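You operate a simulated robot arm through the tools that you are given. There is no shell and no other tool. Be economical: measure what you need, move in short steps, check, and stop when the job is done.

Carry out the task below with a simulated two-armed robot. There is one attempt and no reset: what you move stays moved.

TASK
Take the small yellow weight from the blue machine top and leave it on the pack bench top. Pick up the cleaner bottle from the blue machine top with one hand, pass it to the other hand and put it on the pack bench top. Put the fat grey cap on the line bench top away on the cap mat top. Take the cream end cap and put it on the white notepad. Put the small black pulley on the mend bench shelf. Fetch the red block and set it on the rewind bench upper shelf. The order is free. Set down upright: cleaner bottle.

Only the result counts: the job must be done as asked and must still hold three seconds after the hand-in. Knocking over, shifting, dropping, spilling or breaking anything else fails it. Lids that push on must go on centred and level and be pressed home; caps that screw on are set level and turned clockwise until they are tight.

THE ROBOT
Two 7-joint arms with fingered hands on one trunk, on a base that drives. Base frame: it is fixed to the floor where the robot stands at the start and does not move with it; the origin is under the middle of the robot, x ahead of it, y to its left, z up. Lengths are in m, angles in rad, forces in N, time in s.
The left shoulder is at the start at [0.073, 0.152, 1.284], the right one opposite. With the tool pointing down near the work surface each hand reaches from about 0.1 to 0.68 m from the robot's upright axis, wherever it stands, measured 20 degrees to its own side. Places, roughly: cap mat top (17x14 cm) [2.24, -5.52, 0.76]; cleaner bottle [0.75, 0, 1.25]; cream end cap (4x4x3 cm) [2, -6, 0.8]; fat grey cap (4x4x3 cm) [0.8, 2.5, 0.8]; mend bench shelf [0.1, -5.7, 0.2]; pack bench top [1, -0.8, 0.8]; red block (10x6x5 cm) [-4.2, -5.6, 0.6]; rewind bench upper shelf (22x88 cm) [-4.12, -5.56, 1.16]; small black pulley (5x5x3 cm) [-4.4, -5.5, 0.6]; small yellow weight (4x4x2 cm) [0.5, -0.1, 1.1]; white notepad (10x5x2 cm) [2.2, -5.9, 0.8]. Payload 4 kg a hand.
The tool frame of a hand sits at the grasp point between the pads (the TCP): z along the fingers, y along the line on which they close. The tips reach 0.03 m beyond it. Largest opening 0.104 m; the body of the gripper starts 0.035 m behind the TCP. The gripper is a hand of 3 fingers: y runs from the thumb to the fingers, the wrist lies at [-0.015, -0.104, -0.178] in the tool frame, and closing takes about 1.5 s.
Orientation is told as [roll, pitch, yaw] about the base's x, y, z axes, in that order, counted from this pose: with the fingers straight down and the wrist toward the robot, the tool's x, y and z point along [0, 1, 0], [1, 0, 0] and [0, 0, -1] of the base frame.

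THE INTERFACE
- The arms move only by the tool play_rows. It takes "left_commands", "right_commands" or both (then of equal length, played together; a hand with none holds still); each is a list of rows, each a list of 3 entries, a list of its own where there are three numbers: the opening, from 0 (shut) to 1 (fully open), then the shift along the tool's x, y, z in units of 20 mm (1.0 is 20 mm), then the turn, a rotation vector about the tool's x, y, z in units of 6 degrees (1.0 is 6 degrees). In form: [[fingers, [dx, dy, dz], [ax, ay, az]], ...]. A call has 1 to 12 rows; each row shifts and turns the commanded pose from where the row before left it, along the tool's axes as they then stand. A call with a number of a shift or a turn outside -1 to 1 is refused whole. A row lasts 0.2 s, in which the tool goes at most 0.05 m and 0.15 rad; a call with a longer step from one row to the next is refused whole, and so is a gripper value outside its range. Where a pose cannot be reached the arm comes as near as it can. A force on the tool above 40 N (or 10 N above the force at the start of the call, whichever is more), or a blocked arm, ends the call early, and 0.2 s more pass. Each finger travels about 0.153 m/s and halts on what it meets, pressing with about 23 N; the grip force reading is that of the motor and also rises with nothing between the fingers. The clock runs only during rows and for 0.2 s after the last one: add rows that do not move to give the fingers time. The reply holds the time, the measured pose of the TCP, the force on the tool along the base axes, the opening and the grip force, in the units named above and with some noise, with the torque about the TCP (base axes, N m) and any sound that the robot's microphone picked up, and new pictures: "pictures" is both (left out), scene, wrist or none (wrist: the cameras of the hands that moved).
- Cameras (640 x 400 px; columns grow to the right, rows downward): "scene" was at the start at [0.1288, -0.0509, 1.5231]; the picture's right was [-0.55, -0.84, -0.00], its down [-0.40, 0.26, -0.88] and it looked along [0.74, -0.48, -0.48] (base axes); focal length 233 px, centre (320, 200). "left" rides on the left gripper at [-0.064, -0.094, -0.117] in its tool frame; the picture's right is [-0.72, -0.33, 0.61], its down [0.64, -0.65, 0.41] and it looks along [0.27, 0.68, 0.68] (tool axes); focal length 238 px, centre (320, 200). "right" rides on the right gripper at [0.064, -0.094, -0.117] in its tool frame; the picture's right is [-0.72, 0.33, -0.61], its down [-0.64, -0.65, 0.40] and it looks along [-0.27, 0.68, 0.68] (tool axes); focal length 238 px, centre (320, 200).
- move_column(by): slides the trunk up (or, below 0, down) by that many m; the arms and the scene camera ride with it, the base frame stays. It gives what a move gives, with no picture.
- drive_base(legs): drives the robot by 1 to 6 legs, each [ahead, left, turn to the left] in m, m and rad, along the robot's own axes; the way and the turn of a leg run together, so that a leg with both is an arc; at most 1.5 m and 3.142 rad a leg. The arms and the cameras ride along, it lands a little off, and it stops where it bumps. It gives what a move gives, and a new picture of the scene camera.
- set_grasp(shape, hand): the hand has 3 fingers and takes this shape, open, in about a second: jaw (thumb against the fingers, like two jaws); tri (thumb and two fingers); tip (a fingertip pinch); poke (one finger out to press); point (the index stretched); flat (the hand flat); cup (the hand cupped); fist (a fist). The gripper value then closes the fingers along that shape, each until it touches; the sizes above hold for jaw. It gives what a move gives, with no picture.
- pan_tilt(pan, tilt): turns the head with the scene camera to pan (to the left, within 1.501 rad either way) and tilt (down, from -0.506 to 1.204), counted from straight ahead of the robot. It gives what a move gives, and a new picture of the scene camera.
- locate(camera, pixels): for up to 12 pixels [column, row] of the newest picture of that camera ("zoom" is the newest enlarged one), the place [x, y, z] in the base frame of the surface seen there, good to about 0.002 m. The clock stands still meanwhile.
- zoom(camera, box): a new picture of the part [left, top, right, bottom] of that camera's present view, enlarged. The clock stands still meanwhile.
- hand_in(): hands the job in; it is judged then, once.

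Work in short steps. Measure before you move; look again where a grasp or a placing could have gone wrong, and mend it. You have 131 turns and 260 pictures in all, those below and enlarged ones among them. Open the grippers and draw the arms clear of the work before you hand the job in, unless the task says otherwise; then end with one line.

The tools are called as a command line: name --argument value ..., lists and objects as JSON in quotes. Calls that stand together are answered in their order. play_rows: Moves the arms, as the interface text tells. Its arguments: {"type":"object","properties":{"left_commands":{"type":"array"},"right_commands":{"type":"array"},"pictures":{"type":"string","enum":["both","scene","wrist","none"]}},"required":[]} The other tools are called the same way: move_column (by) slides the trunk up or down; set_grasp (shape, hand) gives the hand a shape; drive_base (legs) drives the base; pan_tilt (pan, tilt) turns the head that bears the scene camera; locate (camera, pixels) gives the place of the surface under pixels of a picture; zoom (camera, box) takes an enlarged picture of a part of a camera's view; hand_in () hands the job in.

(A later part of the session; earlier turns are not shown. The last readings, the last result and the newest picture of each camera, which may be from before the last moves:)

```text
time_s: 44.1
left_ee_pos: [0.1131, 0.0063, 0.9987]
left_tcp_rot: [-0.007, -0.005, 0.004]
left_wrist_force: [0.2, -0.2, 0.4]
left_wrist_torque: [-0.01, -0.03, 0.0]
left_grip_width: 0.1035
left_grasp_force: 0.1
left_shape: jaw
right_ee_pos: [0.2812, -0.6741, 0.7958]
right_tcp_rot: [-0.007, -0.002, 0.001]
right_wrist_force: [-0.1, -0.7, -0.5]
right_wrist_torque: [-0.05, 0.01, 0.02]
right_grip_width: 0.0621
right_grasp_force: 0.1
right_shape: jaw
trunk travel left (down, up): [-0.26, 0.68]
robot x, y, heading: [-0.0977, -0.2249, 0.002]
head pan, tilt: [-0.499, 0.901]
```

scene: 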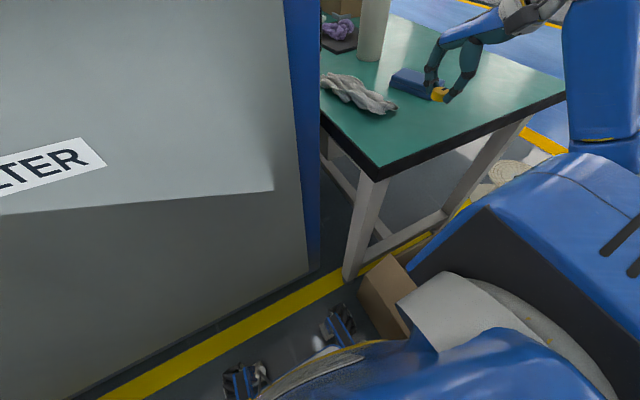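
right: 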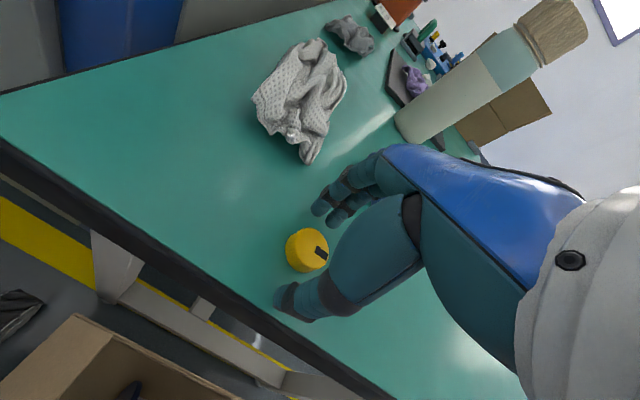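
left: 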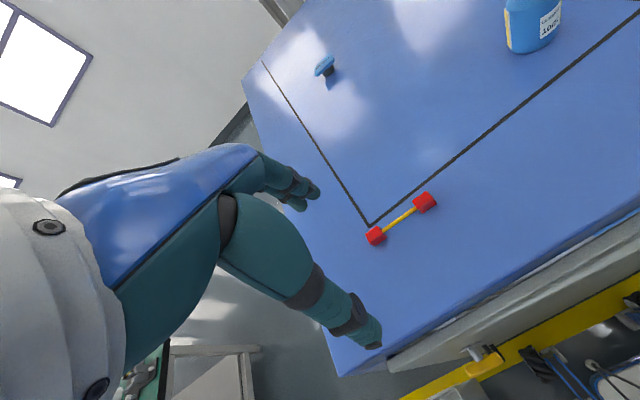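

The weight stands on the bench. I raise the right hand and the trunk, drive forward a bit for the bottle, and look.

play_rows --right_commands '[[0.7, [0, 0, -1], [0, 0, 0]], [1, [0, 0, -1], [0, 0, 0]], [1, [0, 0, -1], [0, 0, 0]], [1, [0, 0, -1], [0, 0, 0]], [1, [0, 0, -1], [0, 0, 0]], [1, [0, 0, -1], [0, 0, 0]], [1, [0, 0, -1], [0, 0, 0]], [1, [0, 0, -1], [0, 0, 0]], [1, [0, 0, -1], [0, 0, 0]]]' --pictures "wrist"

move_column --by 0.4

play_rows --left_commands '[[1, [1, 1, 0], [0, 0, 0]], [1, [1, 1, 0], [0, 0, 0]], [1, [1, 1, 0], [0, 0, 0]], [1, [1, 1, 0], [0, 0, 0]], [1, [0, 1, 0], [0, 0, 0]], [1, [0, 1, 0], [0, 0, 0]], [1, [0, 1, 0], [0, 0, 0]], [1, [0, 1, 0], [0, 0, 0]], [1, [0, 1, 0], [0, 0, 0]], [1, [0, 1, 0], [0, 0, 0]], [1, [0, 1, 0], [0, 0, 0]]]' --pictures "none"

drive_base --legs '[[0.12, 0, 0]]'

pan_tilt --pan 0.1 --tilt 0.6

```text
time_s: 46.1
left_ee_pos: [0.1124, 0.0075, 0.9974]
left_tcp_rot: [-0.005, -0.006, 0.003]
left_wrist_force: [-0.3, 0.4, -0.1]
left_wrist_torque: [0.0, 0.0, 0.01]
left_grip_width: 0.1037
left_grasp_force: 0.2
left_shape: jaw
right_ee_pos: [0.2813, -0.6736, 0.9752]
right_tcp_rot: [-0.006, -0.002, 0.001]
right_wrist_force: [0.6, -0.2, 0.8]
right_wrist_torque: [-0.04, -0.02, 0.01]
right_grip_width: 0.1041
right_grasp_force: 0.1
right_shape: jaw
trunk travel left (down, up): [-0.26, 0.68]
robot x, y, heading: [-0.1032, -0.2224, 0.001]
head pan, tilt: [-0.499, 0.901]
```

right: 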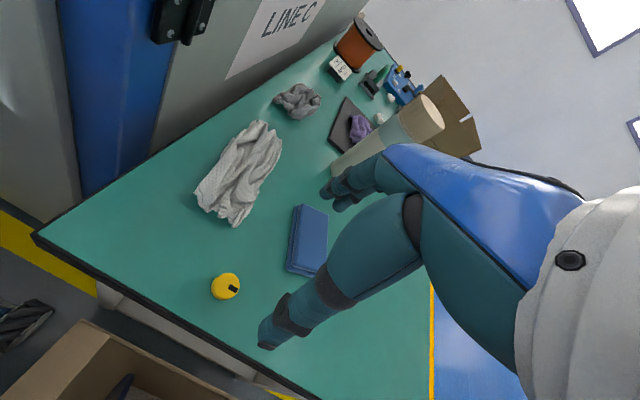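

```text
time_s: 50.0
left_ee_pos: [0.1139, 0.0077, 1.3983]
left_tcp_rot: [-0.006, -0.005, 0.005]
left_wrist_force: [0.5, 0.4, -0.6]
left_wrist_torque: [0.05, -0.01, -0.03]
left_grip_width: 0.1035
left_grasp_force: 0.0
left_shape: jaw
right_ee_pos: [0.2818, -0.6743, 1.3768]
right_tcp_rot: [-0.009, 0.0, 0.0]
right_wrist_force: [0.2, 0.1, -0.1]
right_wrist_torque: [0.03, 0.02, 0.03]
right_grip_width: 0.1039
right_grasp_force: 0.0
right_shape: jaw
trunk travel left (down, up): [-0.66, 0.28]
robot x, y, heading: [-0.1008, -0.2246, -0.0]
head pan, tilt: [-0.499, 0.901]
```

```text
time_s: 52.4
left_ee_pos: [0.3339, 0.0896, 1.3983]
left_tcp_rot: [-0.002, -0.003, 0.002]
left_wrist_force: [-0.5, -0.4, -0.8]
left_wrist_torque: [-0.01, -0.01, -0.03]
left_grip_width: 0.1036
left_grasp_force: 0.1
left_shape: jaw
right_ee_pos: [0.2815, -0.6749, 1.3753]
right_tcp_rot: [-0.008, -0.001, 0.001]
right_wrist_force: [0.2, 0.8, -0.7]
right_wrist_torque: [0.01, -0.02, -0.04]
right_grip_width: 0.1038
right_grasp_force: 0.0
right_shape: jaw
trunk travel left (down, up): [-0.66, 0.28]
robot x, y, heading: [-0.1011, -0.2267, -0.004]
head pan, tilt: [-0.499, 0.901]
```

```text
time_s: 53.6
left_ee_pos: [0.4473, 0.0895, 1.3999]
left_tcp_rot: [-0.007, -0.011, 0.002]
left_wrist_force: [-0.4, -0.6, 0.0]
left_wrist_torque: [0.01, 0.01, -0.04]
left_grip_width: 0.1037
left_grasp_force: 0.1
left_shape: jaw
right_ee_pos: [0.397, -0.6745, 1.3779]
right_tcp_rot: [-0.009, -0.006, -0.001]
right_wrist_force: [-0.2, -0.5, -0.8]
right_wrist_torque: [-0.01, -0.02, 0.01]
right_grip_width: 0.1039
right_grasp_force: 0.1
right_shape: jaw
trunk travel left (down, up): [-0.66, 0.28]
robot x, y, heading: [0.02, -0.2244, 0.005]
head pan, tilt: [-0.499, 0.901]
```

scene: 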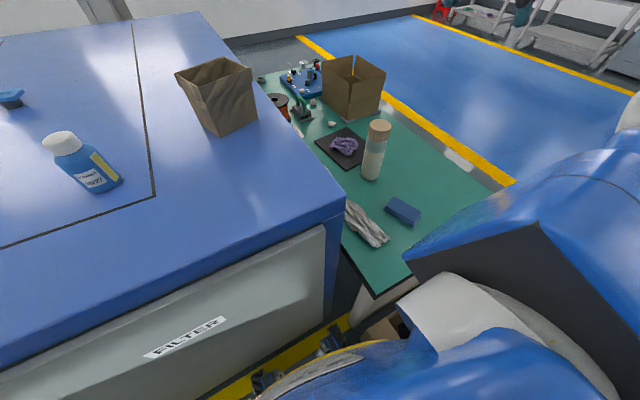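

```text
time_s: 54.6
left_ee_pos: [0.4535, 0.0887, 1.3982]
left_tcp_rot: [-0.006, -0.006, 0.005]
left_wrist_force: [-0.4, 0.2, -0.5]
left_wrist_torque: [-0.02, -0.03, 0.03]
left_grip_width: 0.1035
left_grasp_force: 0.1
left_shape: jaw
right_ee_pos: [0.403, -0.6741, 1.375]
right_tcp_rot: [-0.009, 0.001, -0.001]
right_wrist_force: [0.8, 1.2, -0.8]
right_wrist_torque: [-0.02, 0.0, -0.03]
right_grip_width: 0.1037
right_grasp_force: 0.0
right_shape: jaw
trunk travel left (down, up): [-0.66, 0.28]
robot x, y, heading: [0.022, -0.2187, 0.003]
head pan, tilt: [0.099, 0.6]
```

scene: 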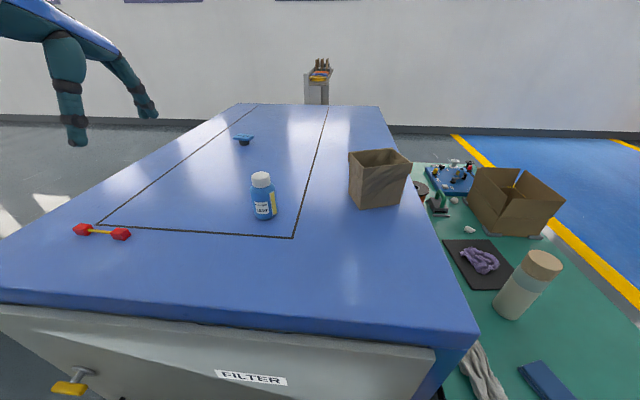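

I measure the bottle more exactly from an enlarged view.

zoom --camera "scene" --box '[224, 160, 304, 230]'

locate --camera "scene" --pixels '[[261, 174], [252, 178], [269, 178], [261, 182], [251, 200], [275, 200], [263, 200], [261, 188], [263, 214]]'

```text
5.71 times, centred on (264, 195) of scene
```

zoom: 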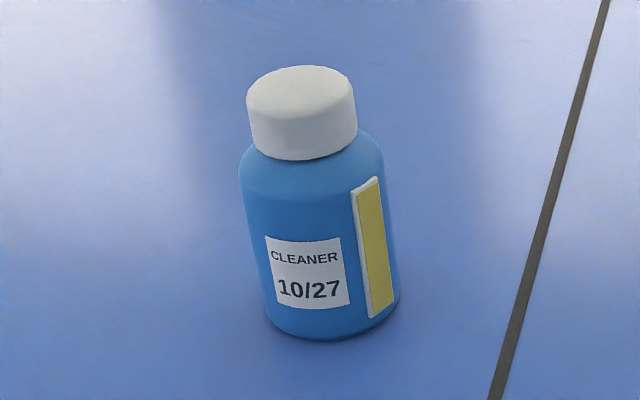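

```text
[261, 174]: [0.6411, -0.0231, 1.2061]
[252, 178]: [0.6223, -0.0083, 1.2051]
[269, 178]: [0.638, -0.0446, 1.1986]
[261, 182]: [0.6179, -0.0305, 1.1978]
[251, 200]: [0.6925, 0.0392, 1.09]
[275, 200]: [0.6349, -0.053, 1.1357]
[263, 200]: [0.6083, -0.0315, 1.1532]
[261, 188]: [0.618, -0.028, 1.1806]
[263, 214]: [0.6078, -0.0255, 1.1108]
```

The cap centre is at (0.637,-0.024), radius 0.021, z 1.178–1.207. I move the left hand above it to z≈1.27.

play_rows --left_commands '[[1, [-0.5, 0.9, 0.5], [0, 0, 0]], [1, [-0.6, 0.9, 0.5], [0, 0, 0]], [1, [-0.6, 0.9, 0.5], [0, 0, 0]], [1, [-0.6, 0.9, 0.5], [0, 0, 0]], [1, [-0.6, 0.9, 0.5], [0, 0, 0]], [1, [-0.6, 0.9, 0.5], [0, 0, 0]], [1, [-0.6, 0.9, 0.5], [0, 0, 0]], [1, [-0.6, 1, 0.5], [0, 0, 0]], [1, [-0.5, 1, 0.5], [0, 0, 0]], [1, [-0.4, 0.9, 0.5], [0, 0, 0]], [1, [0, 0, 1], [0, 0, 0]], [1, [0, 0, 0], [0, 0, 0]]]' --pictures "wrist"

```text
time_s: 57.2
left_ee_pos: [0.6385, -0.0226, 1.2814]
left_tcp_rot: [-0.003, -0.008, 0.003]
left_wrist_force: [0.5, 1.5, -0.5]
left_wrist_torque: [0.0, 0.02, -0.03]
left_grip_width: 0.1036
left_grasp_force: 0.0
left_shape: jaw
right_ee_pos: [0.4025, -0.6757, 1.375]
right_tcp_rot: [-0.008, -0.002, -0.002]
right_wrist_force: [-0.6, -0.4, 0.9]
right_wrist_torque: [0.01, -0.02, 0.01]
right_grip_width: 0.1038
right_grasp_force: 0.1
right_shape: jaw
trunk travel left (down, up): [-0.66, 0.28]
robot x, y, heading: [0.0182, -0.2244, 0.005]
head pan, tilt: [0.099, 0.6]
```

left: 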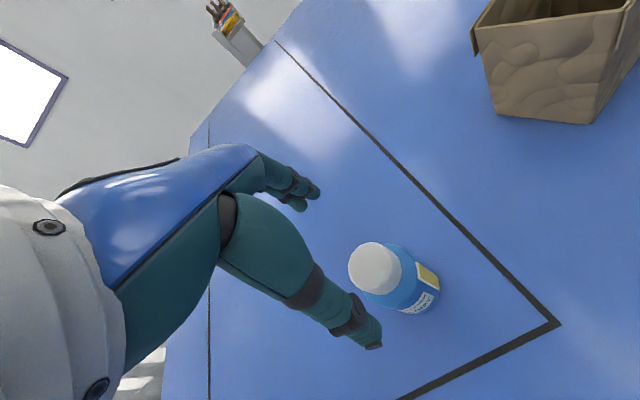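

Well aligned. I descend 93 mm to z≈1.188 without closing yet.

play_rows --left_commands '[[1, [0, 0, 1], [0, 0, 0]], [1, [0, 0, 1], [0, 0, 0]], [1, [0, 0, 1], [0, 0, 0]], [1, [0, 0, 1], [0, 0, 0]], [1, [0, 0, 0.6], [0, 0, 0]], [1, [0, 0, 0], [0, 0, 0]]]' --pictures "wrist"

zoom --camera "scene" --box '[184, 120, 344, 240]'

```text
time_s: 58.6
left_ee_pos: [0.6398, -0.0232, 1.188]
left_tcp_rot: [-0.004, -0.006, 0.003]
left_wrist_force: [0.0, 0.5, -0.6]
left_wrist_torque: [-0.01, 0.02, -0.02]
left_grip_width: 0.1038
left_grasp_force: 0.1
left_shape: jaw
right_ee_pos: [0.402, -0.6749, 1.3756]
right_tcp_rot: [-0.007, 0.0, -0.001]
right_wrist_force: [0.8, 0.5, -0.6]
right_wrist_torque: [-0.01, -0.01, 0.01]
right_grip_width: 0.104
right_grasp_force: 0.0
right_shape: jaw
trunk travel left (down, up): [-0.66, 0.28]
robot x, y, heading: [0.0208, -0.2227, 0.004]
head pan, tilt: [0.099, 0.6]
```

left: 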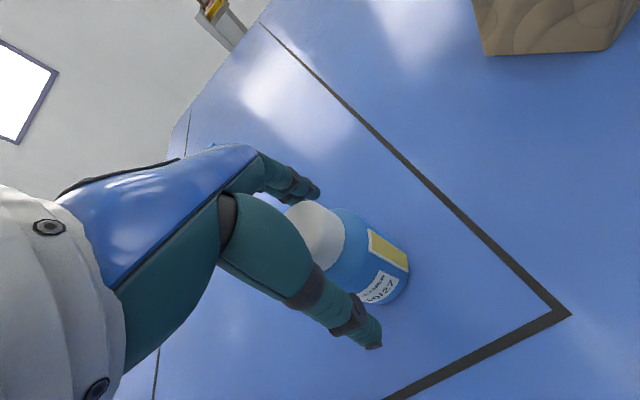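

```text
3.33 times, centred on (264, 180) of scene
```

zoom: 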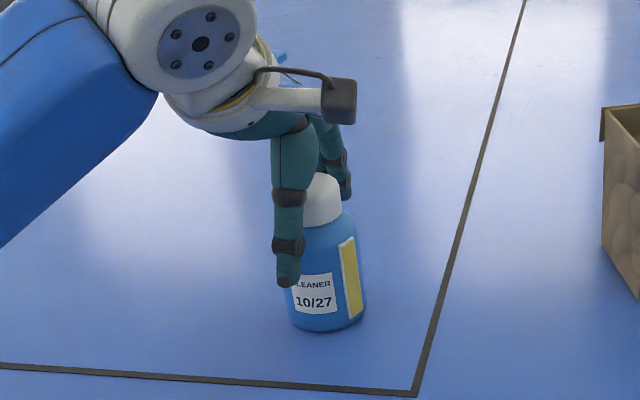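

The fingertips reach below the cap onto the body. I raise 12 mm so that they close on the cap itself, then close.

play_rows --left_commands '[[1, [-0.05, -0.1, -0.55], [0, 0, 0]], [0.7, [0, 0, 0], [0, 0, 0]], [0.5, [0, 0, 0], [0, 0, 0]], [0.3, [0, 0, 0], [0, 0, 0]], [0.1, [0, 0, 0], [0, 0, 0]], [0, [0, 0, 0], [0, 0, 0]], [0, [0, 0, 0], [0, 0, 0]], [0, [0, 0, 0], [0, 0, 0]]]' --pictures "wrist"

zoom --camera "scene" --box '[184, 120, 344, 240]'

```text
time_s: 60.4
left_ee_pos: [0.6375, -0.0244, 1.1991]
left_tcp_rot: [-0.006, -0.005, 0.004]
left_wrist_force: [0.9, 0.5, 0.6]
left_wrist_torque: [0.01, 0.1, -0.04]
left_grip_width: 0.0536
left_grasp_force: 22.9
left_shape: jaw
right_ee_pos: [0.4028, -0.6751, 1.3756]
right_tcp_rot: [-0.007, -0.002, -0.001]
right_wrist_force: [-0.2, 0.2, 0.9]
right_wrist_torque: [0.02, -0.01, 0.0]
right_grip_width: 0.104
right_grasp_force: 0.0
right_shape: jaw
trunk travel left (down, up): [-0.66, 0.28]
robot x, y, heading: [0.0208, -0.2278, 0.004]
head pan, tilt: [0.099, 0.6]
```

left: 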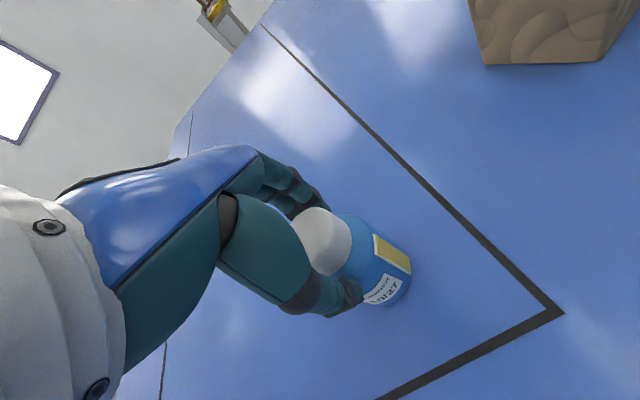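

```text
3.33 times, centred on (264, 180) of scene
```

zoom: 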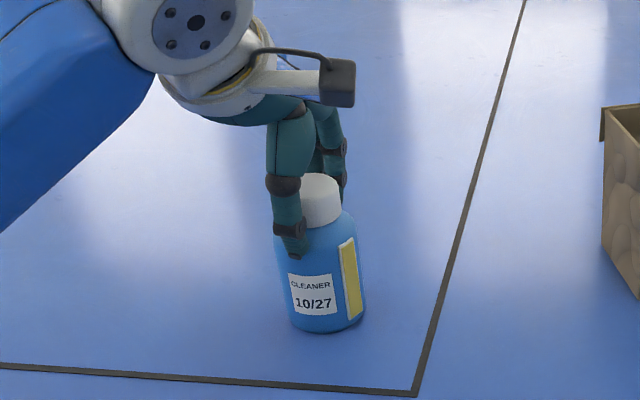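

The tips are closing on the rounded shoulder (width 0.054). I reopen, raise 16 mm and grip on the straight-sided cap.

play_rows --left_commands '[[0.4, [0, 0, 0], [0, 0, 0]], [0.7, [0, 0, 0], [0, 0, 0]], [0.9, [0, 0, 0], [0, 0, 0]], [0.9, [0, 0, -0.8], [0, 0, 0]], [0.7, [0, 0, 0], [0, 0, 0]], [0.5, [0, 0, 0], [0, 0, 0]], [0.3, [0, 0, 0], [0, 0, 0]], [0.1, [0, 0, 0], [0, 0, 0]], [0, [0, 0, 0], [0, 0, 0]], [0, [0, 0, 0], [0, 0, 0]], [0, [0, 0, 0], [0, 0, 0]]]' --pictures "wrist"

zoom --camera "scene" --box '[184, 120, 344, 240]'

```text
time_s: 62.8
left_ee_pos: [0.6367, -0.0247, 1.2142]
left_tcp_rot: [-0.005, -0.005, 0.001]
left_wrist_force: [-0.6, 0.2, -0.1]
left_wrist_torque: [0.0, 0.0, -0.02]
left_grip_width: 0.0365
left_grasp_force: 22.6
left_shape: jaw
right_ee_pos: [0.402, -0.6748, 1.3758]
right_tcp_rot: [-0.007, -0.002, -0.001]
right_wrist_force: [-0.4, 0.2, 0.3]
right_wrist_torque: [-0.02, 0.01, 0.01]
right_grip_width: 0.1037
right_grasp_force: 0.1
right_shape: jaw
trunk travel left (down, up): [-0.66, 0.28]
robot x, y, heading: [0.0218, -0.2243, 0.003]
head pan, tilt: [0.099, 0.6]
```

left: 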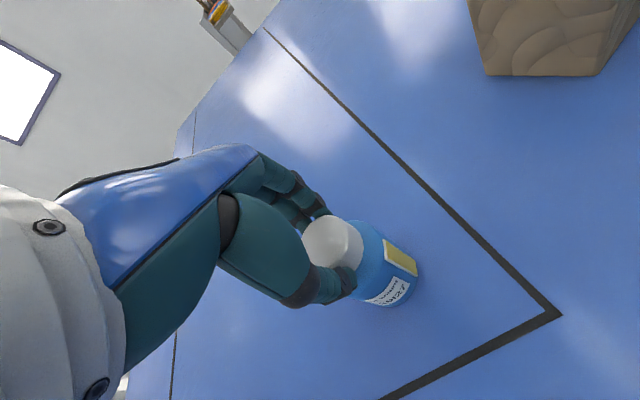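

```text
3.33 times, centred on (264, 180) of scene
```

zoom: 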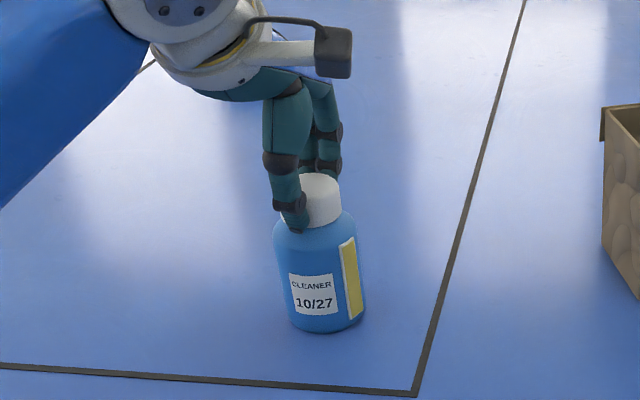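

It is gripping the cap properly now. I lift 80 mm slowly and check.

play_rows --left_commands '[[0, [0, 0, -0.5], [0, 0, 0]], [0, [0, 0, -0.5], [0, 0, 0]], [0, [0, 0, -1], [0, 0, 0]], [0, [0, 0, -1], [0, 0, 0]], [0, [0, 0, -1], [0, 0, 0]], [0, [0, -0.5, -1], [0, 0, 0]], [0, [0, -1, -1], [0, 0, 0]], [0, [0, -1, -0.5], [0, 0, 0]], [0, [0, -1, 0], [0, 0, 0]], [0, [0, -1, 0], [0, 0, 0]], [0, [0, -1, 0], [0, 0, 0]], [0, [0, -0.5, 0], [0, 0, 0]]]' --right_commands '[[1, [0, 0, 0], [0, 1, 0]], [1, [0, 0, 0], [0, 1, 0]], [1, [0, 0, 0], [0, 1, 0]], [1, [0, 0, 0], [0, 1, 0]], [1, [0, 0, 0], [0, 1, 0]], [1, [0, 0, 0], [0, 1, 0]], [1, [0, 0, 0], [0, 1, 0]], [1, [0, 0, 0], [0, 1, 0]], [1, [0, 0, 0], [0, 1, 0]], [1, [0, 0, 0], [0, 1, 0]], [1, [0, 0, 0], [0, 1, 0]], [1, [0, 0, 0], [0, 1, 0]]]' --pictures "both"

```text
time_s: 65.4
left_ee_pos: [0.5164, -0.0239, 1.3447]
left_tcp_rot: [-0.004, -0.005, 0.003]
left_wrist_force: [-0.5, 0.3, -2.2]
left_wrist_torque: [0.01, -0.02, -0.01]
left_grip_width: 0.0364
left_grasp_force: 22.8
left_shape: jaw
right_ee_pos: [0.4019, -0.6749, 1.3759]
right_tcp_rot: [1.25, -0.002, -0.001]
right_wrist_force: [-0.2, 0.4, 0.3]
right_wrist_torque: [0.03, -0.01, -0.01]
right_grip_width: 0.1039
right_grasp_force: 0.1
right_shape: jaw
trunk travel left (down, up): [-0.66, 0.28]
robot x, y, heading: [0.0202, -0.2277, 0.002]
head pan, tilt: [0.099, 0.6]
```

scene: 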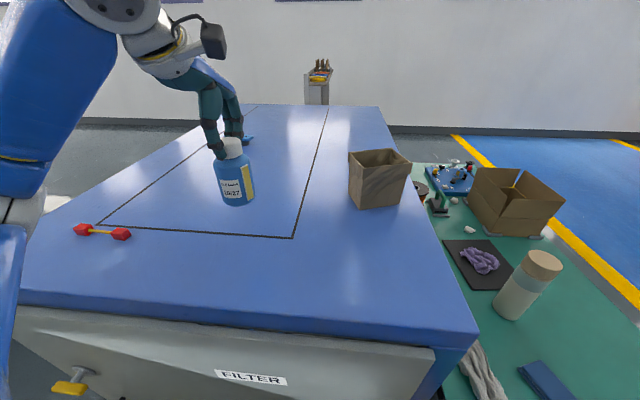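
right: 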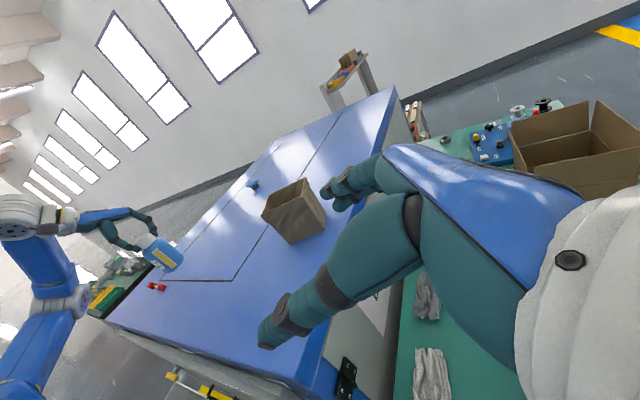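
left: 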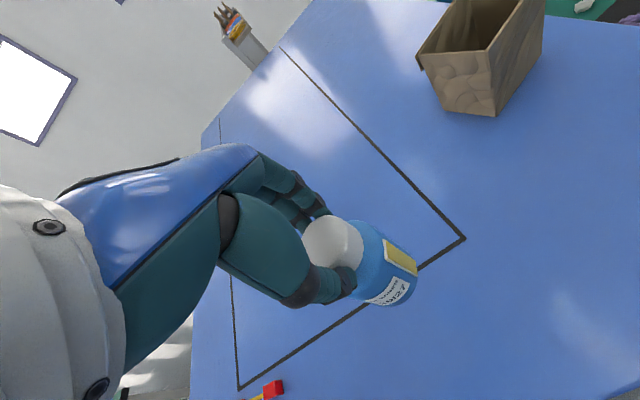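

The bottle hangs upright in the left hand, and the right hand is rolled 72° so its fingers point left. I bring both toward the handover point (0.47,-0.12).

play_rows --left_commands '[[0, [-0.4, -0.2, -0.1], [0, 0, 0]], [0, [-0.4, -0.2, -0.1], [0, 0, 0]], [0, [-0.4, -0.2, -0.1], [0, 0, 0]], [0, [-0.4, -0.2, -0.1], [0, 0, 0]], [0, [-0.4, -0.2, -0.1], [0, 0, 0]], [0, [-0.4, -0.2, -0.1], [0, 0, 0]], [0, [-0.4, -0.2, -0.1], [0, 0, 0]], [0, [-0.4, -0.2, -0.1], [0, 0, 0]], [0, [-0.4, -0.2, 0], [0, 0, 0]], [0, [-0.4, -0.2, 0], [0, 0, 0]], [0, [-0.4, -0.2, 0], [0, 0, 0]], [0, [-0.4, -0.1, 0], [0, 0, 0]]]' --right_commands '[[1, [0.1, 0.3, 1], [0, 0, 0]], [1, [0.1, 0.3, 1], [0, 0, 0]], [1, [0.1, 0.3, 1], [0, 0, 0]], [1, [0.1, 0.3, 1], [0, 0, 0]], [1, [0.1, 0.3, 1], [0, 0, 0]], [1, [0.1, 0.3, 1], [0, 0, 0]], [1, [0.2, 0.3, 1], [0, 0, 0]], [1, [0.2, 0.3, 1], [0, 0, 0]], [1, [0.2, 0.3, 1], [0, 0, 0]], [1, [0.1, 0.3, 1], [0, 0, 0]], [1, [0.1, 0.3, 1], [0, 0, 0]], [1, [0.1, 0.2, 1], [0, 0, 0]]]' --pictures "both"

```text
time_s: 68.0
left_ee_pos: [0.4713, -0.1193, 1.3614]
left_tcp_rot: [-0.003, -0.005, 0.005]
left_wrist_force: [-0.2, -0.6, -1.5]
left_wrist_torque: [0.02, 0.02, 0.0]
left_grip_width: 0.0364
left_grasp_force: 23.3
left_shape: jaw
right_ee_pos: [0.4736, -0.4387, 1.328]
right_tcp_rot: [1.249, 0.0, -0.001]
right_wrist_force: [-0.3, -0.4, -0.2]
right_wrist_torque: [-0.01, -0.01, 0.05]
right_grip_width: 0.1041
right_grasp_force: 0.0
right_shape: jaw
trunk travel left (down, up): [-0.66, 0.28]
robot x, y, heading: [0.0192, -0.226, 0.001]
head pan, tilt: [0.099, 0.6]
```

scene: 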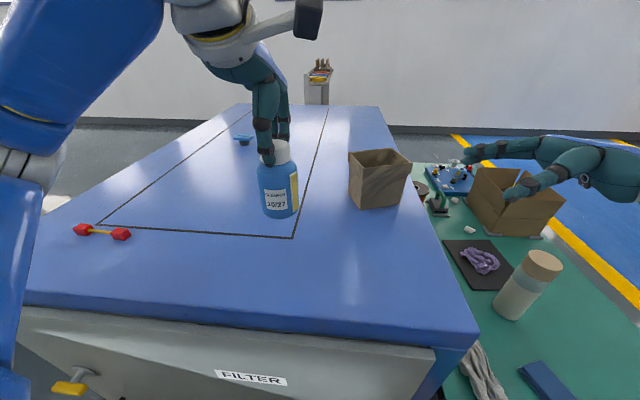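
right: 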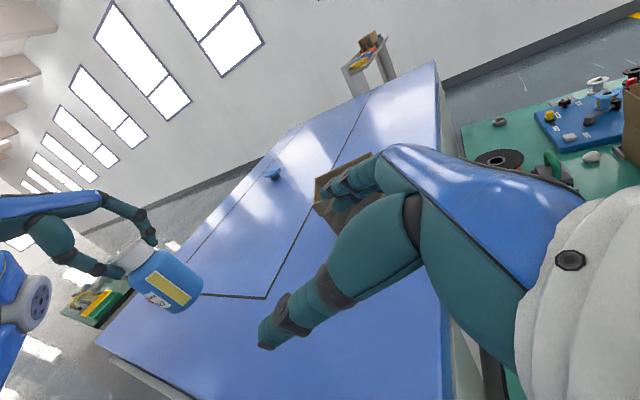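
left: 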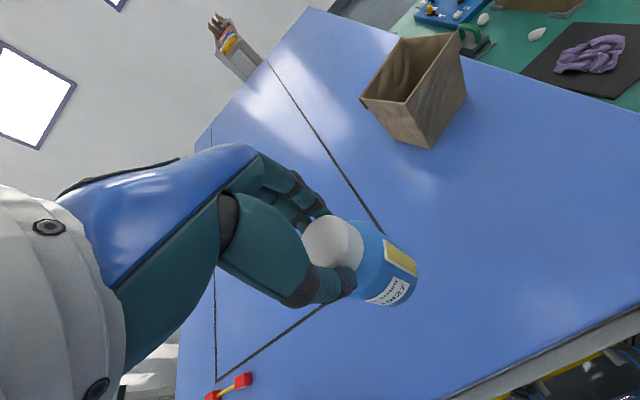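

Both are on track. I advance the right hand to just short of straddling the bottle body and check.

play_rows --right_commands '[[1, [0.2, 0, 1], [0, 0, 0]], [1, [0.2, 0, 1], [0, 0, 0]], [1, [0.2, 0, 1], [0, 0, 0]], [1, [0.2, 0, 1], [0, 0, 0]], [1, [0.2, 0, 1], [0, 0, 0]], [1, [0.2, 0, 1], [0, 0, 0]], [1, [0.2, 0, 1], [0, 0, 0]], [1, [0.2, 0, 1], [0, 0, 0]], [1, [0.2, 0, 1], [0, 0, 0]], [1, [0.2, 0, 1], [0, 0, 0]], [1, [0.2, -0.05, 1], [0, 0, 0]], [1, [0.2, -0.05, 0.4], [0, 0, 0]]]' --pictures "both"

```text
time_s: 70.6
left_ee_pos: [0.4705, -0.1176, 1.3615]
left_tcp_rot: [-0.004, -0.004, 0.003]
left_wrist_force: [-0.3, -0.5, -2.4]
left_wrist_torque: [0.0, 0.0, -0.01]
left_grip_width: 0.0364
left_grasp_force: 22.6
left_shape: jaw
right_ee_pos: [0.4723, -0.2028, 1.3019]
right_tcp_rot: [1.248, -0.002, -0.002]
right_wrist_force: [0.5, 0.7, 0.4]
right_wrist_torque: [-0.02, -0.02, 0.02]
right_grip_width: 0.104
right_grasp_force: 0.2
right_shape: jaw
trunk travel left (down, up): [-0.66, 0.28]
robot x, y, heading: [0.0201, -0.2237, -0.003]
head pan, tilt: [0.099, 0.6]
```

scene: 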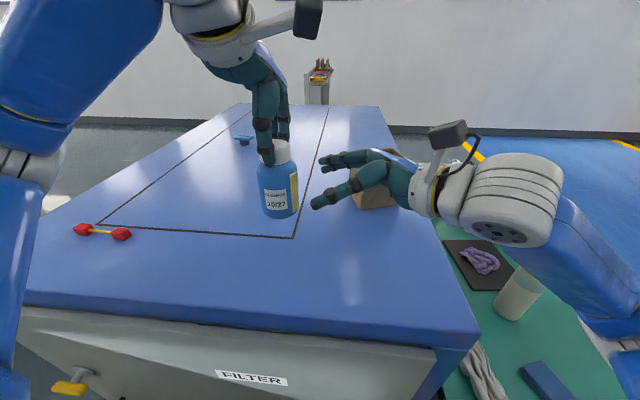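
right: 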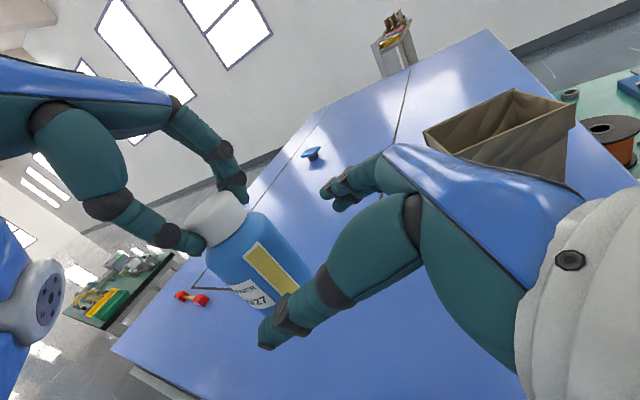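

The hand lines up with the bottle body. I advance the last 76 mm and check before closing.

play_rows --right_commands '[[1, [0.1, 0, 1], [0, 0, 0]], [1, [0.1, 0, 1], [0, 0, 0]], [1, [0.1, 0, 1], [0, 0, 0]], [1, [0.1, 0, 0.8], [0, 0, 0]], [1, [0, 0, 0], [0, 0, 0]]]' --pictures "both"

zoom --camera "scene" --box '[200, 100, 400, 240]'

```text
time_s: 71.8
left_ee_pos: [0.4697, -0.1191, 1.3607]
left_tcp_rot: [-0.006, -0.005, 0.004]
left_wrist_force: [0.0, -0.1, -2.3]
left_wrist_torque: [0.02, -0.01, 0.04]
left_grip_width: 0.0362
left_grasp_force: 22.7
left_shape: jaw
right_ee_pos: [0.4715, -0.1277, 1.2852]
right_tcp_rot: [1.249, -0.003, -0.002]
right_wrist_force: [0.3, 0.4, -0.1]
right_wrist_torque: [0.04, 0.02, -0.01]
right_grip_width: 0.1039
right_grasp_force: 0.0
right_shape: jaw
trunk travel left (down, up): [-0.66, 0.28]
robot x, y, heading: [0.0224, -0.221, 0.001]
head pan, tilt: [0.099, 0.6]
```

scene: 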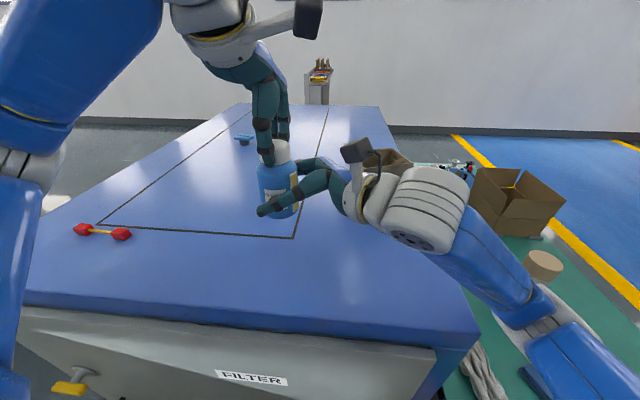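
right: 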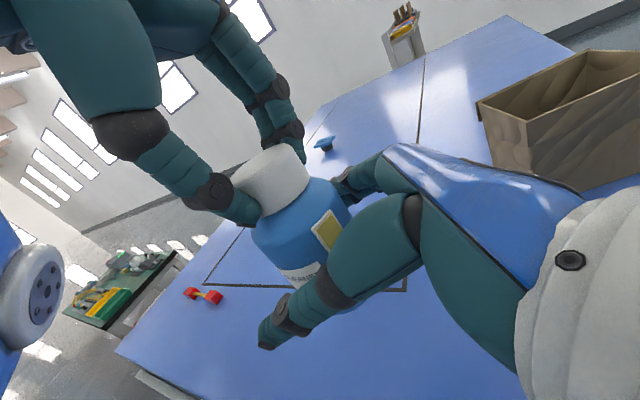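

```text
2.86 times, centred on (300, 170) of scene
```

zoom: 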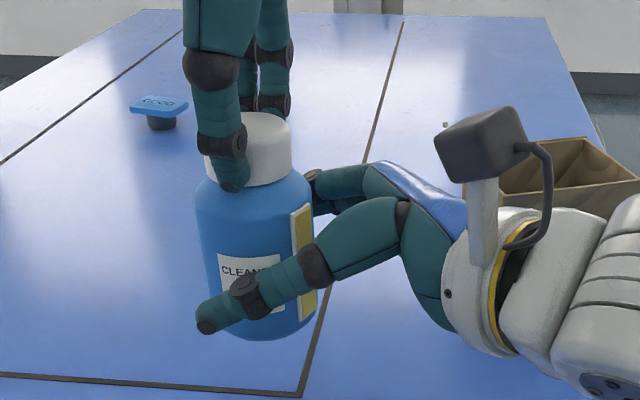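

The fingers straddle the lower body well, clear of the left fingers. I close the right hand.

play_rows --right_commands '[[0.8, [0, 0, 0], [0, 0, 0]], [0.6, [0, 0, 0], [0, 0, 0]], [0.5, [0, 0, 0], [0, 0, 0]], [0.4, [0, 0, 0], [0, 0, 0]], [0.3, [0, 0, 0], [0, 0, 0]], [0.1, [0, 0, 0], [0, 0, 0]], [0, [0, 0, 0], [0, 0, 0]], [0, [0, 0, 0], [0, 0, 0]], [0, [0, 0, 0], [0, 0, 0]]]' --pictures "wrist"

zoom --camera "scene" --box '[200, 100, 400, 240]'

```text
time_s: 73.8
left_ee_pos: [0.4696, -0.1169, 1.3603]
left_tcp_rot: [-0.005, -0.005, 0.004]
left_wrist_force: [-0.3, -0.7, -2.0]
left_wrist_torque: [-0.05, 0.02, -0.06]
left_grip_width: 0.0363
left_grasp_force: 23.2
left_shape: jaw
right_ee_pos: [0.4706, -0.1281, 1.2845]
right_tcp_rot: [1.248, -0.002, -0.003]
right_wrist_force: [0.3, 0.7, 0.6]
right_wrist_torque: [0.0, 0.04, 0.02]
right_grip_width: 0.0509
right_grasp_force: 23.1
right_shape: jaw
trunk travel left (down, up): [-0.66, 0.28]
robot x, y, heading: [0.0225, -0.2249, 0.005]
head pan, tilt: [0.099, 0.6]
```

right: 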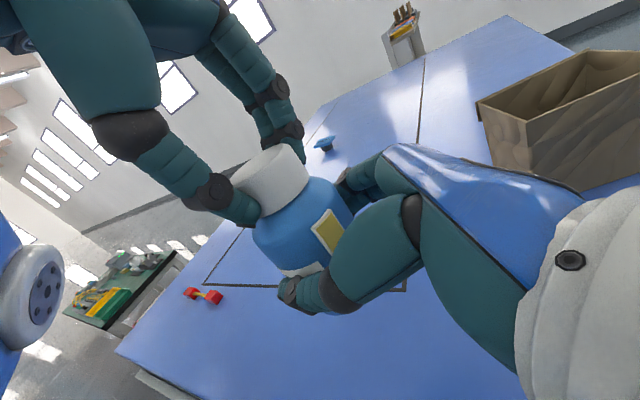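

```text
2.86 times, centred on (300, 170) of scene
```

zoom: 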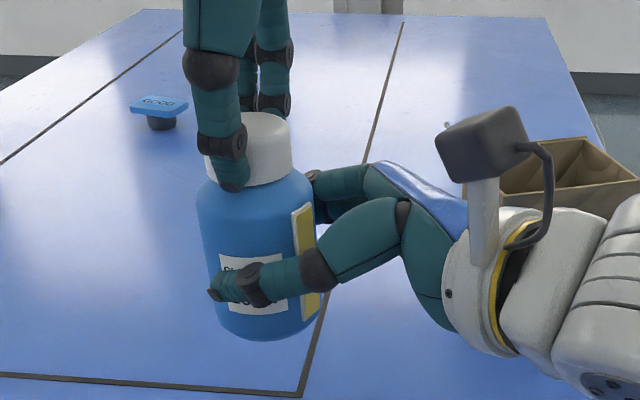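

Firm grip with the right (width 0.051, 23 N). I open the left hand and raise it clear.

play_rows --left_commands '[[0.3, [0, 0, 0], [0, 0, 0]], [0.6, [0, 0, 0], [0, 0, 0]], [0.9, [0, 0, 0], [0, 0, 0]], [1, [0, 0, -0.5], [0, 0, 0]], [1, [0, 0, -1], [0, 0, 0]], [1, [0, 0, -1], [0, 0, 0]], [1, [0, 0, -1], [0, 0, 0]], [1, [0, 0, -1], [0, 0, 0]], [1, [1, 0, 0], [0, 0, 0]], [1, [1, 0, 0], [0, 0, 0]], [1, [1, 0, 0], [0, 0, 0]], [1, [1, 0, 0], [0, 0, 0]]]' --right_commands '[[0, [0, 0, 0], [0, 0, 0]], [0, [0, 0, 0], [0, 0, 0]], [0, [0, 0, 0], [0, 0, 0]], [0, [0, 0, 0], [0, 0, 0]], [0, [0, 0, 0], [0, 0, 0]], [0, [0, 0, 0], [0, 0, 0]], [0, [0, 0, 0], [0, 0, 0]], [0, [0, 0, 0], [0, 0, 0]], [0, [0, 0, 0], [0, 0, 0]], [0, [0, 0, 0], [0, 0, 0]], [0, [0, 0, 0], [0, 0, 0]], [0, [0, 0, 0], [0, 0, 0]]]' --pictures "both"

```text
time_s: 76.4
left_ee_pos: [0.4682, -0.0365, 1.4499]
left_tcp_rot: [-0.008, -0.005, 0.005]
left_wrist_force: [-0.2, 0.2, 1.0]
left_wrist_torque: [0.02, -0.01, -0.04]
left_grip_width: 0.1037
left_grasp_force: 0.1
left_shape: jaw
right_ee_pos: [0.471, -0.1283, 1.2853]
right_tcp_rot: [1.246, -0.001, -0.002]
right_wrist_force: [0.7, 0.5, 0.3]
right_wrist_torque: [-0.02, 0.01, -0.02]
right_grip_width: 0.0505
right_grasp_force: 22.4
right_shape: jaw
trunk travel left (down, up): [-0.66, 0.28]
robot x, y, heading: [0.0194, -0.227, 0.004]
head pan, tilt: [0.099, 0.6]
```

scene: 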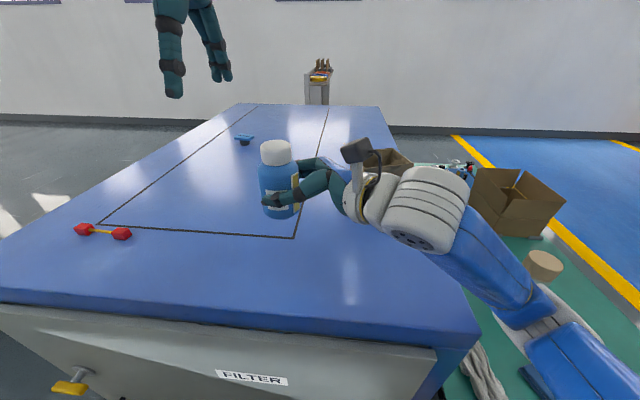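
right: 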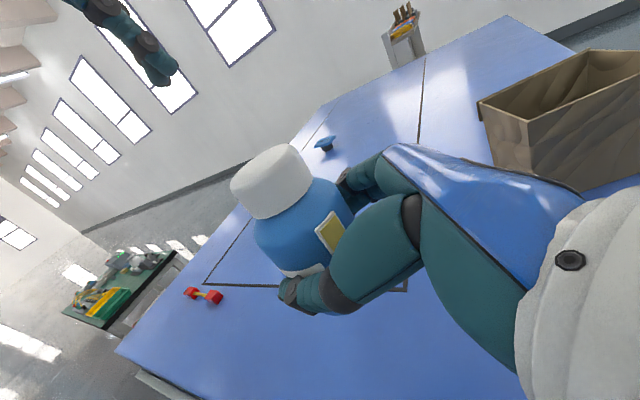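
left: 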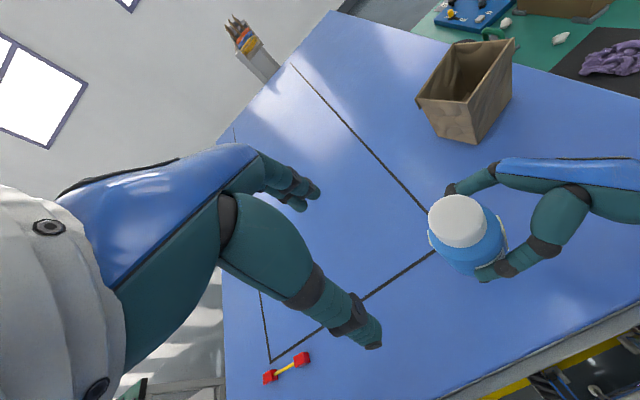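

The handover is done; the bottle is upright in the right hand. I back the base off 0.12 m, retract the left hand, and sweep the right hand toward the bench.

drive_base --legs '[[-0.12, 0, 0]]'

play_rows --left_commands '[[1, [0, -1, 0], [0, 0, 0]], [1, [0, -1, 0], [0, 0, 0]], [1, [0, -1, 0], [0, 0, 0]], [1, [0, -1, 0], [0, 0, 0]], [1, [0, -1, 0], [0, 0, 0]], [1, [0.5, -1, 0], [0, 0, 0]], [1, [0.5, -1, 0], [0, 0, 0]], [1, [0.5, -1, 0], [0, 0, 0]], [1, [0.5, -1, 0], [0, 0, 0]], [1, [0.5, -1, 0], [0, 0, 0]], [1, [0, 0, 0], [0, 0, 0]], [1, [0, 0, 0], [0, 0, 0]]]' --right_commands '[[0, [-0.332, -0.1, -1], [0, 0, 0]], [0, [-0.332, -0.1, -1], [0, 0, 0]], [0, [-0.332, -0.1, -1], [0, 0, 0]], [0, [-0.332, -0.1, -1], [0, 0, 0]], [0, [-0.332, -0.1, -1], [0, 0, 0]], [0, [-0.332, -0.1, -1], [0, 0, 0]], [0, [-0.332, -0.1, -1], [0, 0, 0]], [0, [-0.332, -0.1, -1], [0, 0, 0]], [0, [-0.332, -0.1, -1], [0, 0, 0]], [0, [-0.332, -0.1, -1], [0, 0, 0]], [0, [-0.332, -0.1, -1], [0, 0, 0]], [0, [-0.332, -0.1, -1], [0, 0, 0]]]' --pictures "none"

play_rows --right_commands '[[0, [-0.332, -0.1, -1], [0, 0, 0]], [0, [-0.332, -0.1, -1], [0, 0, 0]], [0, [-0.332, -0.1, -1], [0, 0, 0]], [0, [-0.332, -0.1, -1], [0, 0, 0]], [0, [-0.332, -0.1, -1], [0, 0, 0]], [0, [-0.332, -0.1, -1], [0, 0, 0]], [0, [-0.332, -0.1, -1], [0, 0, 0]], [0, [-0.332, -0.1, -1], [0, 0, 0]], [0, [-0.332, -0.1, -1], [0, 0, 0]], [0, [-0.332, -0.1, -1], [0, 0, 0]], [0, [-0.332, -0.1, -1], [0, 0, 0]], [0, [-0.332, -0.1, -1], [0, 0, 0]]]' --pictures "none"

play_rows --right_commands '[[0, [-0.332, 0, -1], [0, 0, 0]], [0, [-0.332, 0, -1], [0, 0, 0]], [0, [-0.332, 0, -1], [0, 0, 0]], [0, [-0.332, 0, -1], [0, 0, 0]], [0, [-0.332, 0, -1], [0, 0, 0]], [0, [-0.332, 0, -1], [0, 0, 0]], [0, [-0.2, 0, -0.6], [0, 0, 0]], [0, [0, 0, 0], [0, 0, 0]]]' --pictures "wrist"

```text
time_s: 77.6
left_ee_pos: [0.3552, -0.0374, 1.4484]
left_tcp_rot: [-0.005, -0.002, 0.004]
left_wrist_force: [1.2, 0.1, 0.9]
left_wrist_torque: [0.0, -0.04, -0.01]
left_grip_width: 0.1034
left_grasp_force: 0.0
left_shape: jaw
right_ee_pos: [0.3576, -0.128, 1.2831]
right_tcp_rot: [1.247, 0.003, -0.003]
right_wrist_force: [-0.2, 0.2, -1.6]
right_wrist_torque: [-0.02, 0.01, 0.03]
right_grip_width: 0.0507
right_grasp_force: 22.7
right_shape: jaw
trunk travel left (down, up): [-0.66, 0.28]
robot x, y, heading: [-0.0978, -0.2214, 0.005]
head pan, tilt: [0.099, 0.6]
```

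scene: 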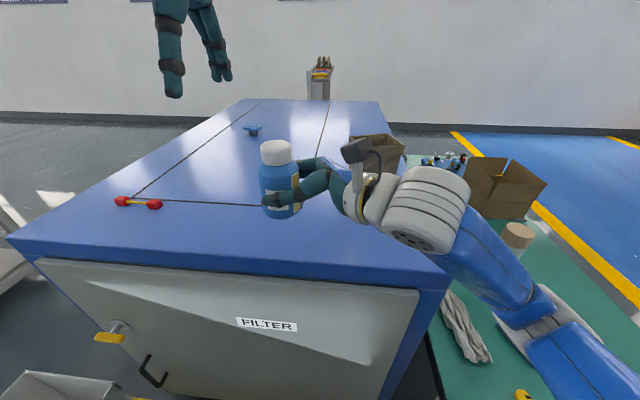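

```text
time_s: 80.2
left_ee_pos: [0.1477, 0.0101, 1.4491]
left_tcp_rot: [-0.004, -0.007, 0.005]
left_wrist_force: [-0.2, 0.9, -0.4]
left_wrist_torque: [0.02, 0.01, 0.02]
left_grip_width: 0.1039
left_grasp_force: 0.0
left_shape: jaw
right_ee_pos: [0.3239, -0.3837, 1.2863]
right_tcp_rot: [1.249, -0.006, -0.002]
right_wrist_force: [-0.1, 0.1, -2.2]
right_wrist_torque: [-0.05, 0.01, -0.01]
right_grip_width: 0.0505
right_grasp_force: 22.8
right_shape: jaw
trunk travel left (down, up): [-0.66, 0.28]
robot x, y, heading: [-0.0969, -0.2251, -0.0]
head pan, tilt: [0.099, 0.6]
```

```text
time_s: 82.8
left_ee_pos: [0.1451, 0.0094, 1.4503]
left_tcp_rot: [-0.004, -0.007, 0.005]
left_wrist_force: [-0.5, 0.0, -0.6]
left_wrist_torque: [-0.01, 0.01, 0.0]
left_grip_width: 0.1037
left_grasp_force: 0.1
left_shape: jaw
right_ee_pos: [0.3023, -0.6377, 1.2863]
right_tcp_rot: [1.248, -0.004, -0.003]
right_wrist_force: [0.1, 0.4, -2.2]
right_wrist_torque: [-0.04, 0.03, -0.02]
right_grip_width: 0.0506
right_grasp_force: 23.2
right_shape: jaw
trunk travel left (down, up): [-0.66, 0.28]
robot x, y, heading: [-0.1023, -0.2253, -0.002]
head pan, tilt: [0.099, 0.6]
```

```text
time_s: 84.6
left_ee_pos: [0.1478, 0.0099, 1.4496]
left_tcp_rot: [-0.005, -0.007, 0.004]
left_wrist_force: [0.4, 0.1, 0.1]
left_wrist_torque: [0.05, -0.01, -0.01]
left_grip_width: 0.104
left_grasp_force: 0.0
left_shape: jaw
right_ee_pos: [0.3002, -0.774, 1.2864]
right_tcp_rot: [1.247, -0.005, 0.0]
right_wrist_force: [0.3, 0.7, -1.9]
right_wrist_torque: [-0.04, 0.01, 0.02]
right_grip_width: 0.0506
right_grasp_force: 23.1
right_shape: jaw
trunk travel left (down, up): [-0.66, 0.28]
robot x, y, heading: [-0.1013, -0.223, 0.002]
head pan, tilt: [0.099, 0.6]
```

right: 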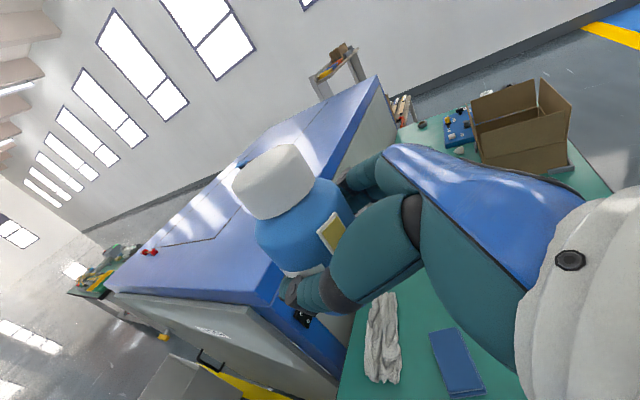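

The bottle is above the bench spot (0.30,-0.765). I look at the arm's posture before lowering the trunk.

pan_tilt --pan -0.95 --tilt 0.7

```text
time_s: 85.9
left_ee_pos: [0.1476, 0.0092, 1.4498]
left_tcp_rot: [-0.004, -0.007, 0.005]
left_wrist_force: [-0.1, -0.6, -0.6]
left_wrist_torque: [-0.02, -0.05, -0.01]
left_grip_width: 0.1038
left_grasp_force: 0.0
left_shape: jaw
right_ee_pos: [0.3008, -0.7735, 1.2882]
right_tcp_rot: [1.248, -0.003, -0.002]
right_wrist_force: [0.1, 0.1, -2.4]
right_wrist_torque: [-0.02, -0.03, -0.01]
right_grip_width: 0.0504
right_grasp_force: 23.0
right_shape: jaw
trunk travel left (down, up): [-0.66, 0.28]
robot x, y, heading: [-0.0993, -0.2231, 0.003]
head pan, tilt: [-0.949, 0.7]
```

scene: 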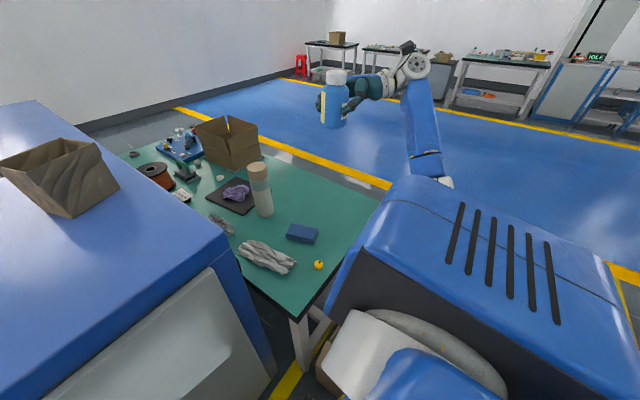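

locate --camera "scene" --pixels '[[430, 165], [425, 120], [415, 90], [440, 180], [500, 210], [302, 233], [318, 265], [288, 230], [340, 215]]'

```text
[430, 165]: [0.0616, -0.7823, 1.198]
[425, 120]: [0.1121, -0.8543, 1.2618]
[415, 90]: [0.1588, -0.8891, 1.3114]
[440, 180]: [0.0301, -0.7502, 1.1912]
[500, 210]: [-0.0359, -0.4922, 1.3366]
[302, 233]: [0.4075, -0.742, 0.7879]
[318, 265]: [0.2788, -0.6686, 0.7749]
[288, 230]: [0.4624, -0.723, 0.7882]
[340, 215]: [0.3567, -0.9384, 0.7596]
```

The forearm clears the bench edge when lowered. I lower the trunk 0.43 m and check.

move_column --by -0.43

pan_tilt --pan -0.85 --tilt 0.5

```text
refused: -0.43 is not a number from -0.4 to 0.4
```

```text
time_s: 86.7
left_ee_pos: [0.1474, 0.01, 1.4494]
left_tcp_rot: [-0.004, -0.007, 0.005]
left_wrist_force: [0.2, 0.5, -0.4]
left_wrist_torque: [0.0, 0.01, -0.01]
left_grip_width: 0.1039
left_grasp_force: 0.0
left_shape: jaw
right_ee_pos: [0.2998, -0.7749, 1.2874]
right_tcp_rot: [1.248, -0.005, -0.002]
right_wrist_force: [-0.1, -0.2, -1.5]
right_wrist_torque: [0.01, 0.02, -0.03]
right_grip_width: 0.0506
right_grasp_force: 22.7
right_shape: jaw
trunk travel left (down, up): [-0.66, 0.28]
robot x, y, heading: [-0.0977, -0.2287, -0.003]
head pan, tilt: [-0.85, 0.499]
```

scene: 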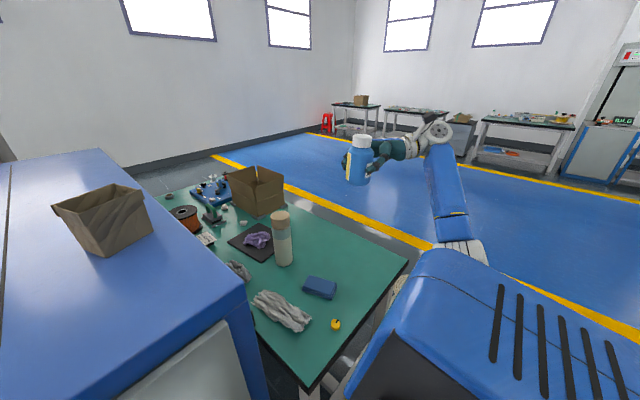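

The limit is 0.4 per call, so I lower 0.4 first.

move_column --by -0.4

zoom --camera "scene" --box '[240, 150, 480, 300]'

```text
time_s: 90.5
left_ee_pos: [0.1463, 0.0096, 1.0501]
left_tcp_rot: [-0.005, -0.007, 0.005]
left_wrist_force: [-0.4, 1.2, -0.2]
left_wrist_torque: [0.02, 0.01, 0.01]
left_grip_width: 0.1037
left_grasp_force: 0.0
left_shape: jaw
right_ee_pos: [0.2989, -0.7745, 0.888]
right_tcp_rot: [1.248, -0.002, -0.002]
right_wrist_force: [0.4, 0.0, -2.6]
right_wrist_torque: [0.0, 0.01, -0.01]
right_grip_width: 0.0507
right_grasp_force: 22.5
right_shape: jaw
trunk travel left (down, up): [-0.26, 0.68]
robot x, y, heading: [-0.0959, -0.2269, -0.003]
head pan, tilt: [-0.85, 0.499]
```

```text
2.67 times, centred on (360, 225) of scene
```

zoom: 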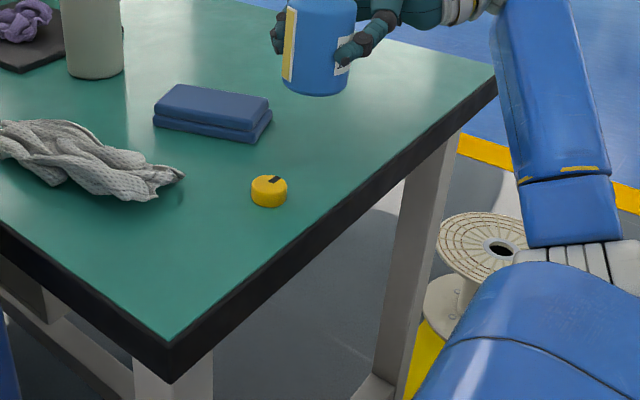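

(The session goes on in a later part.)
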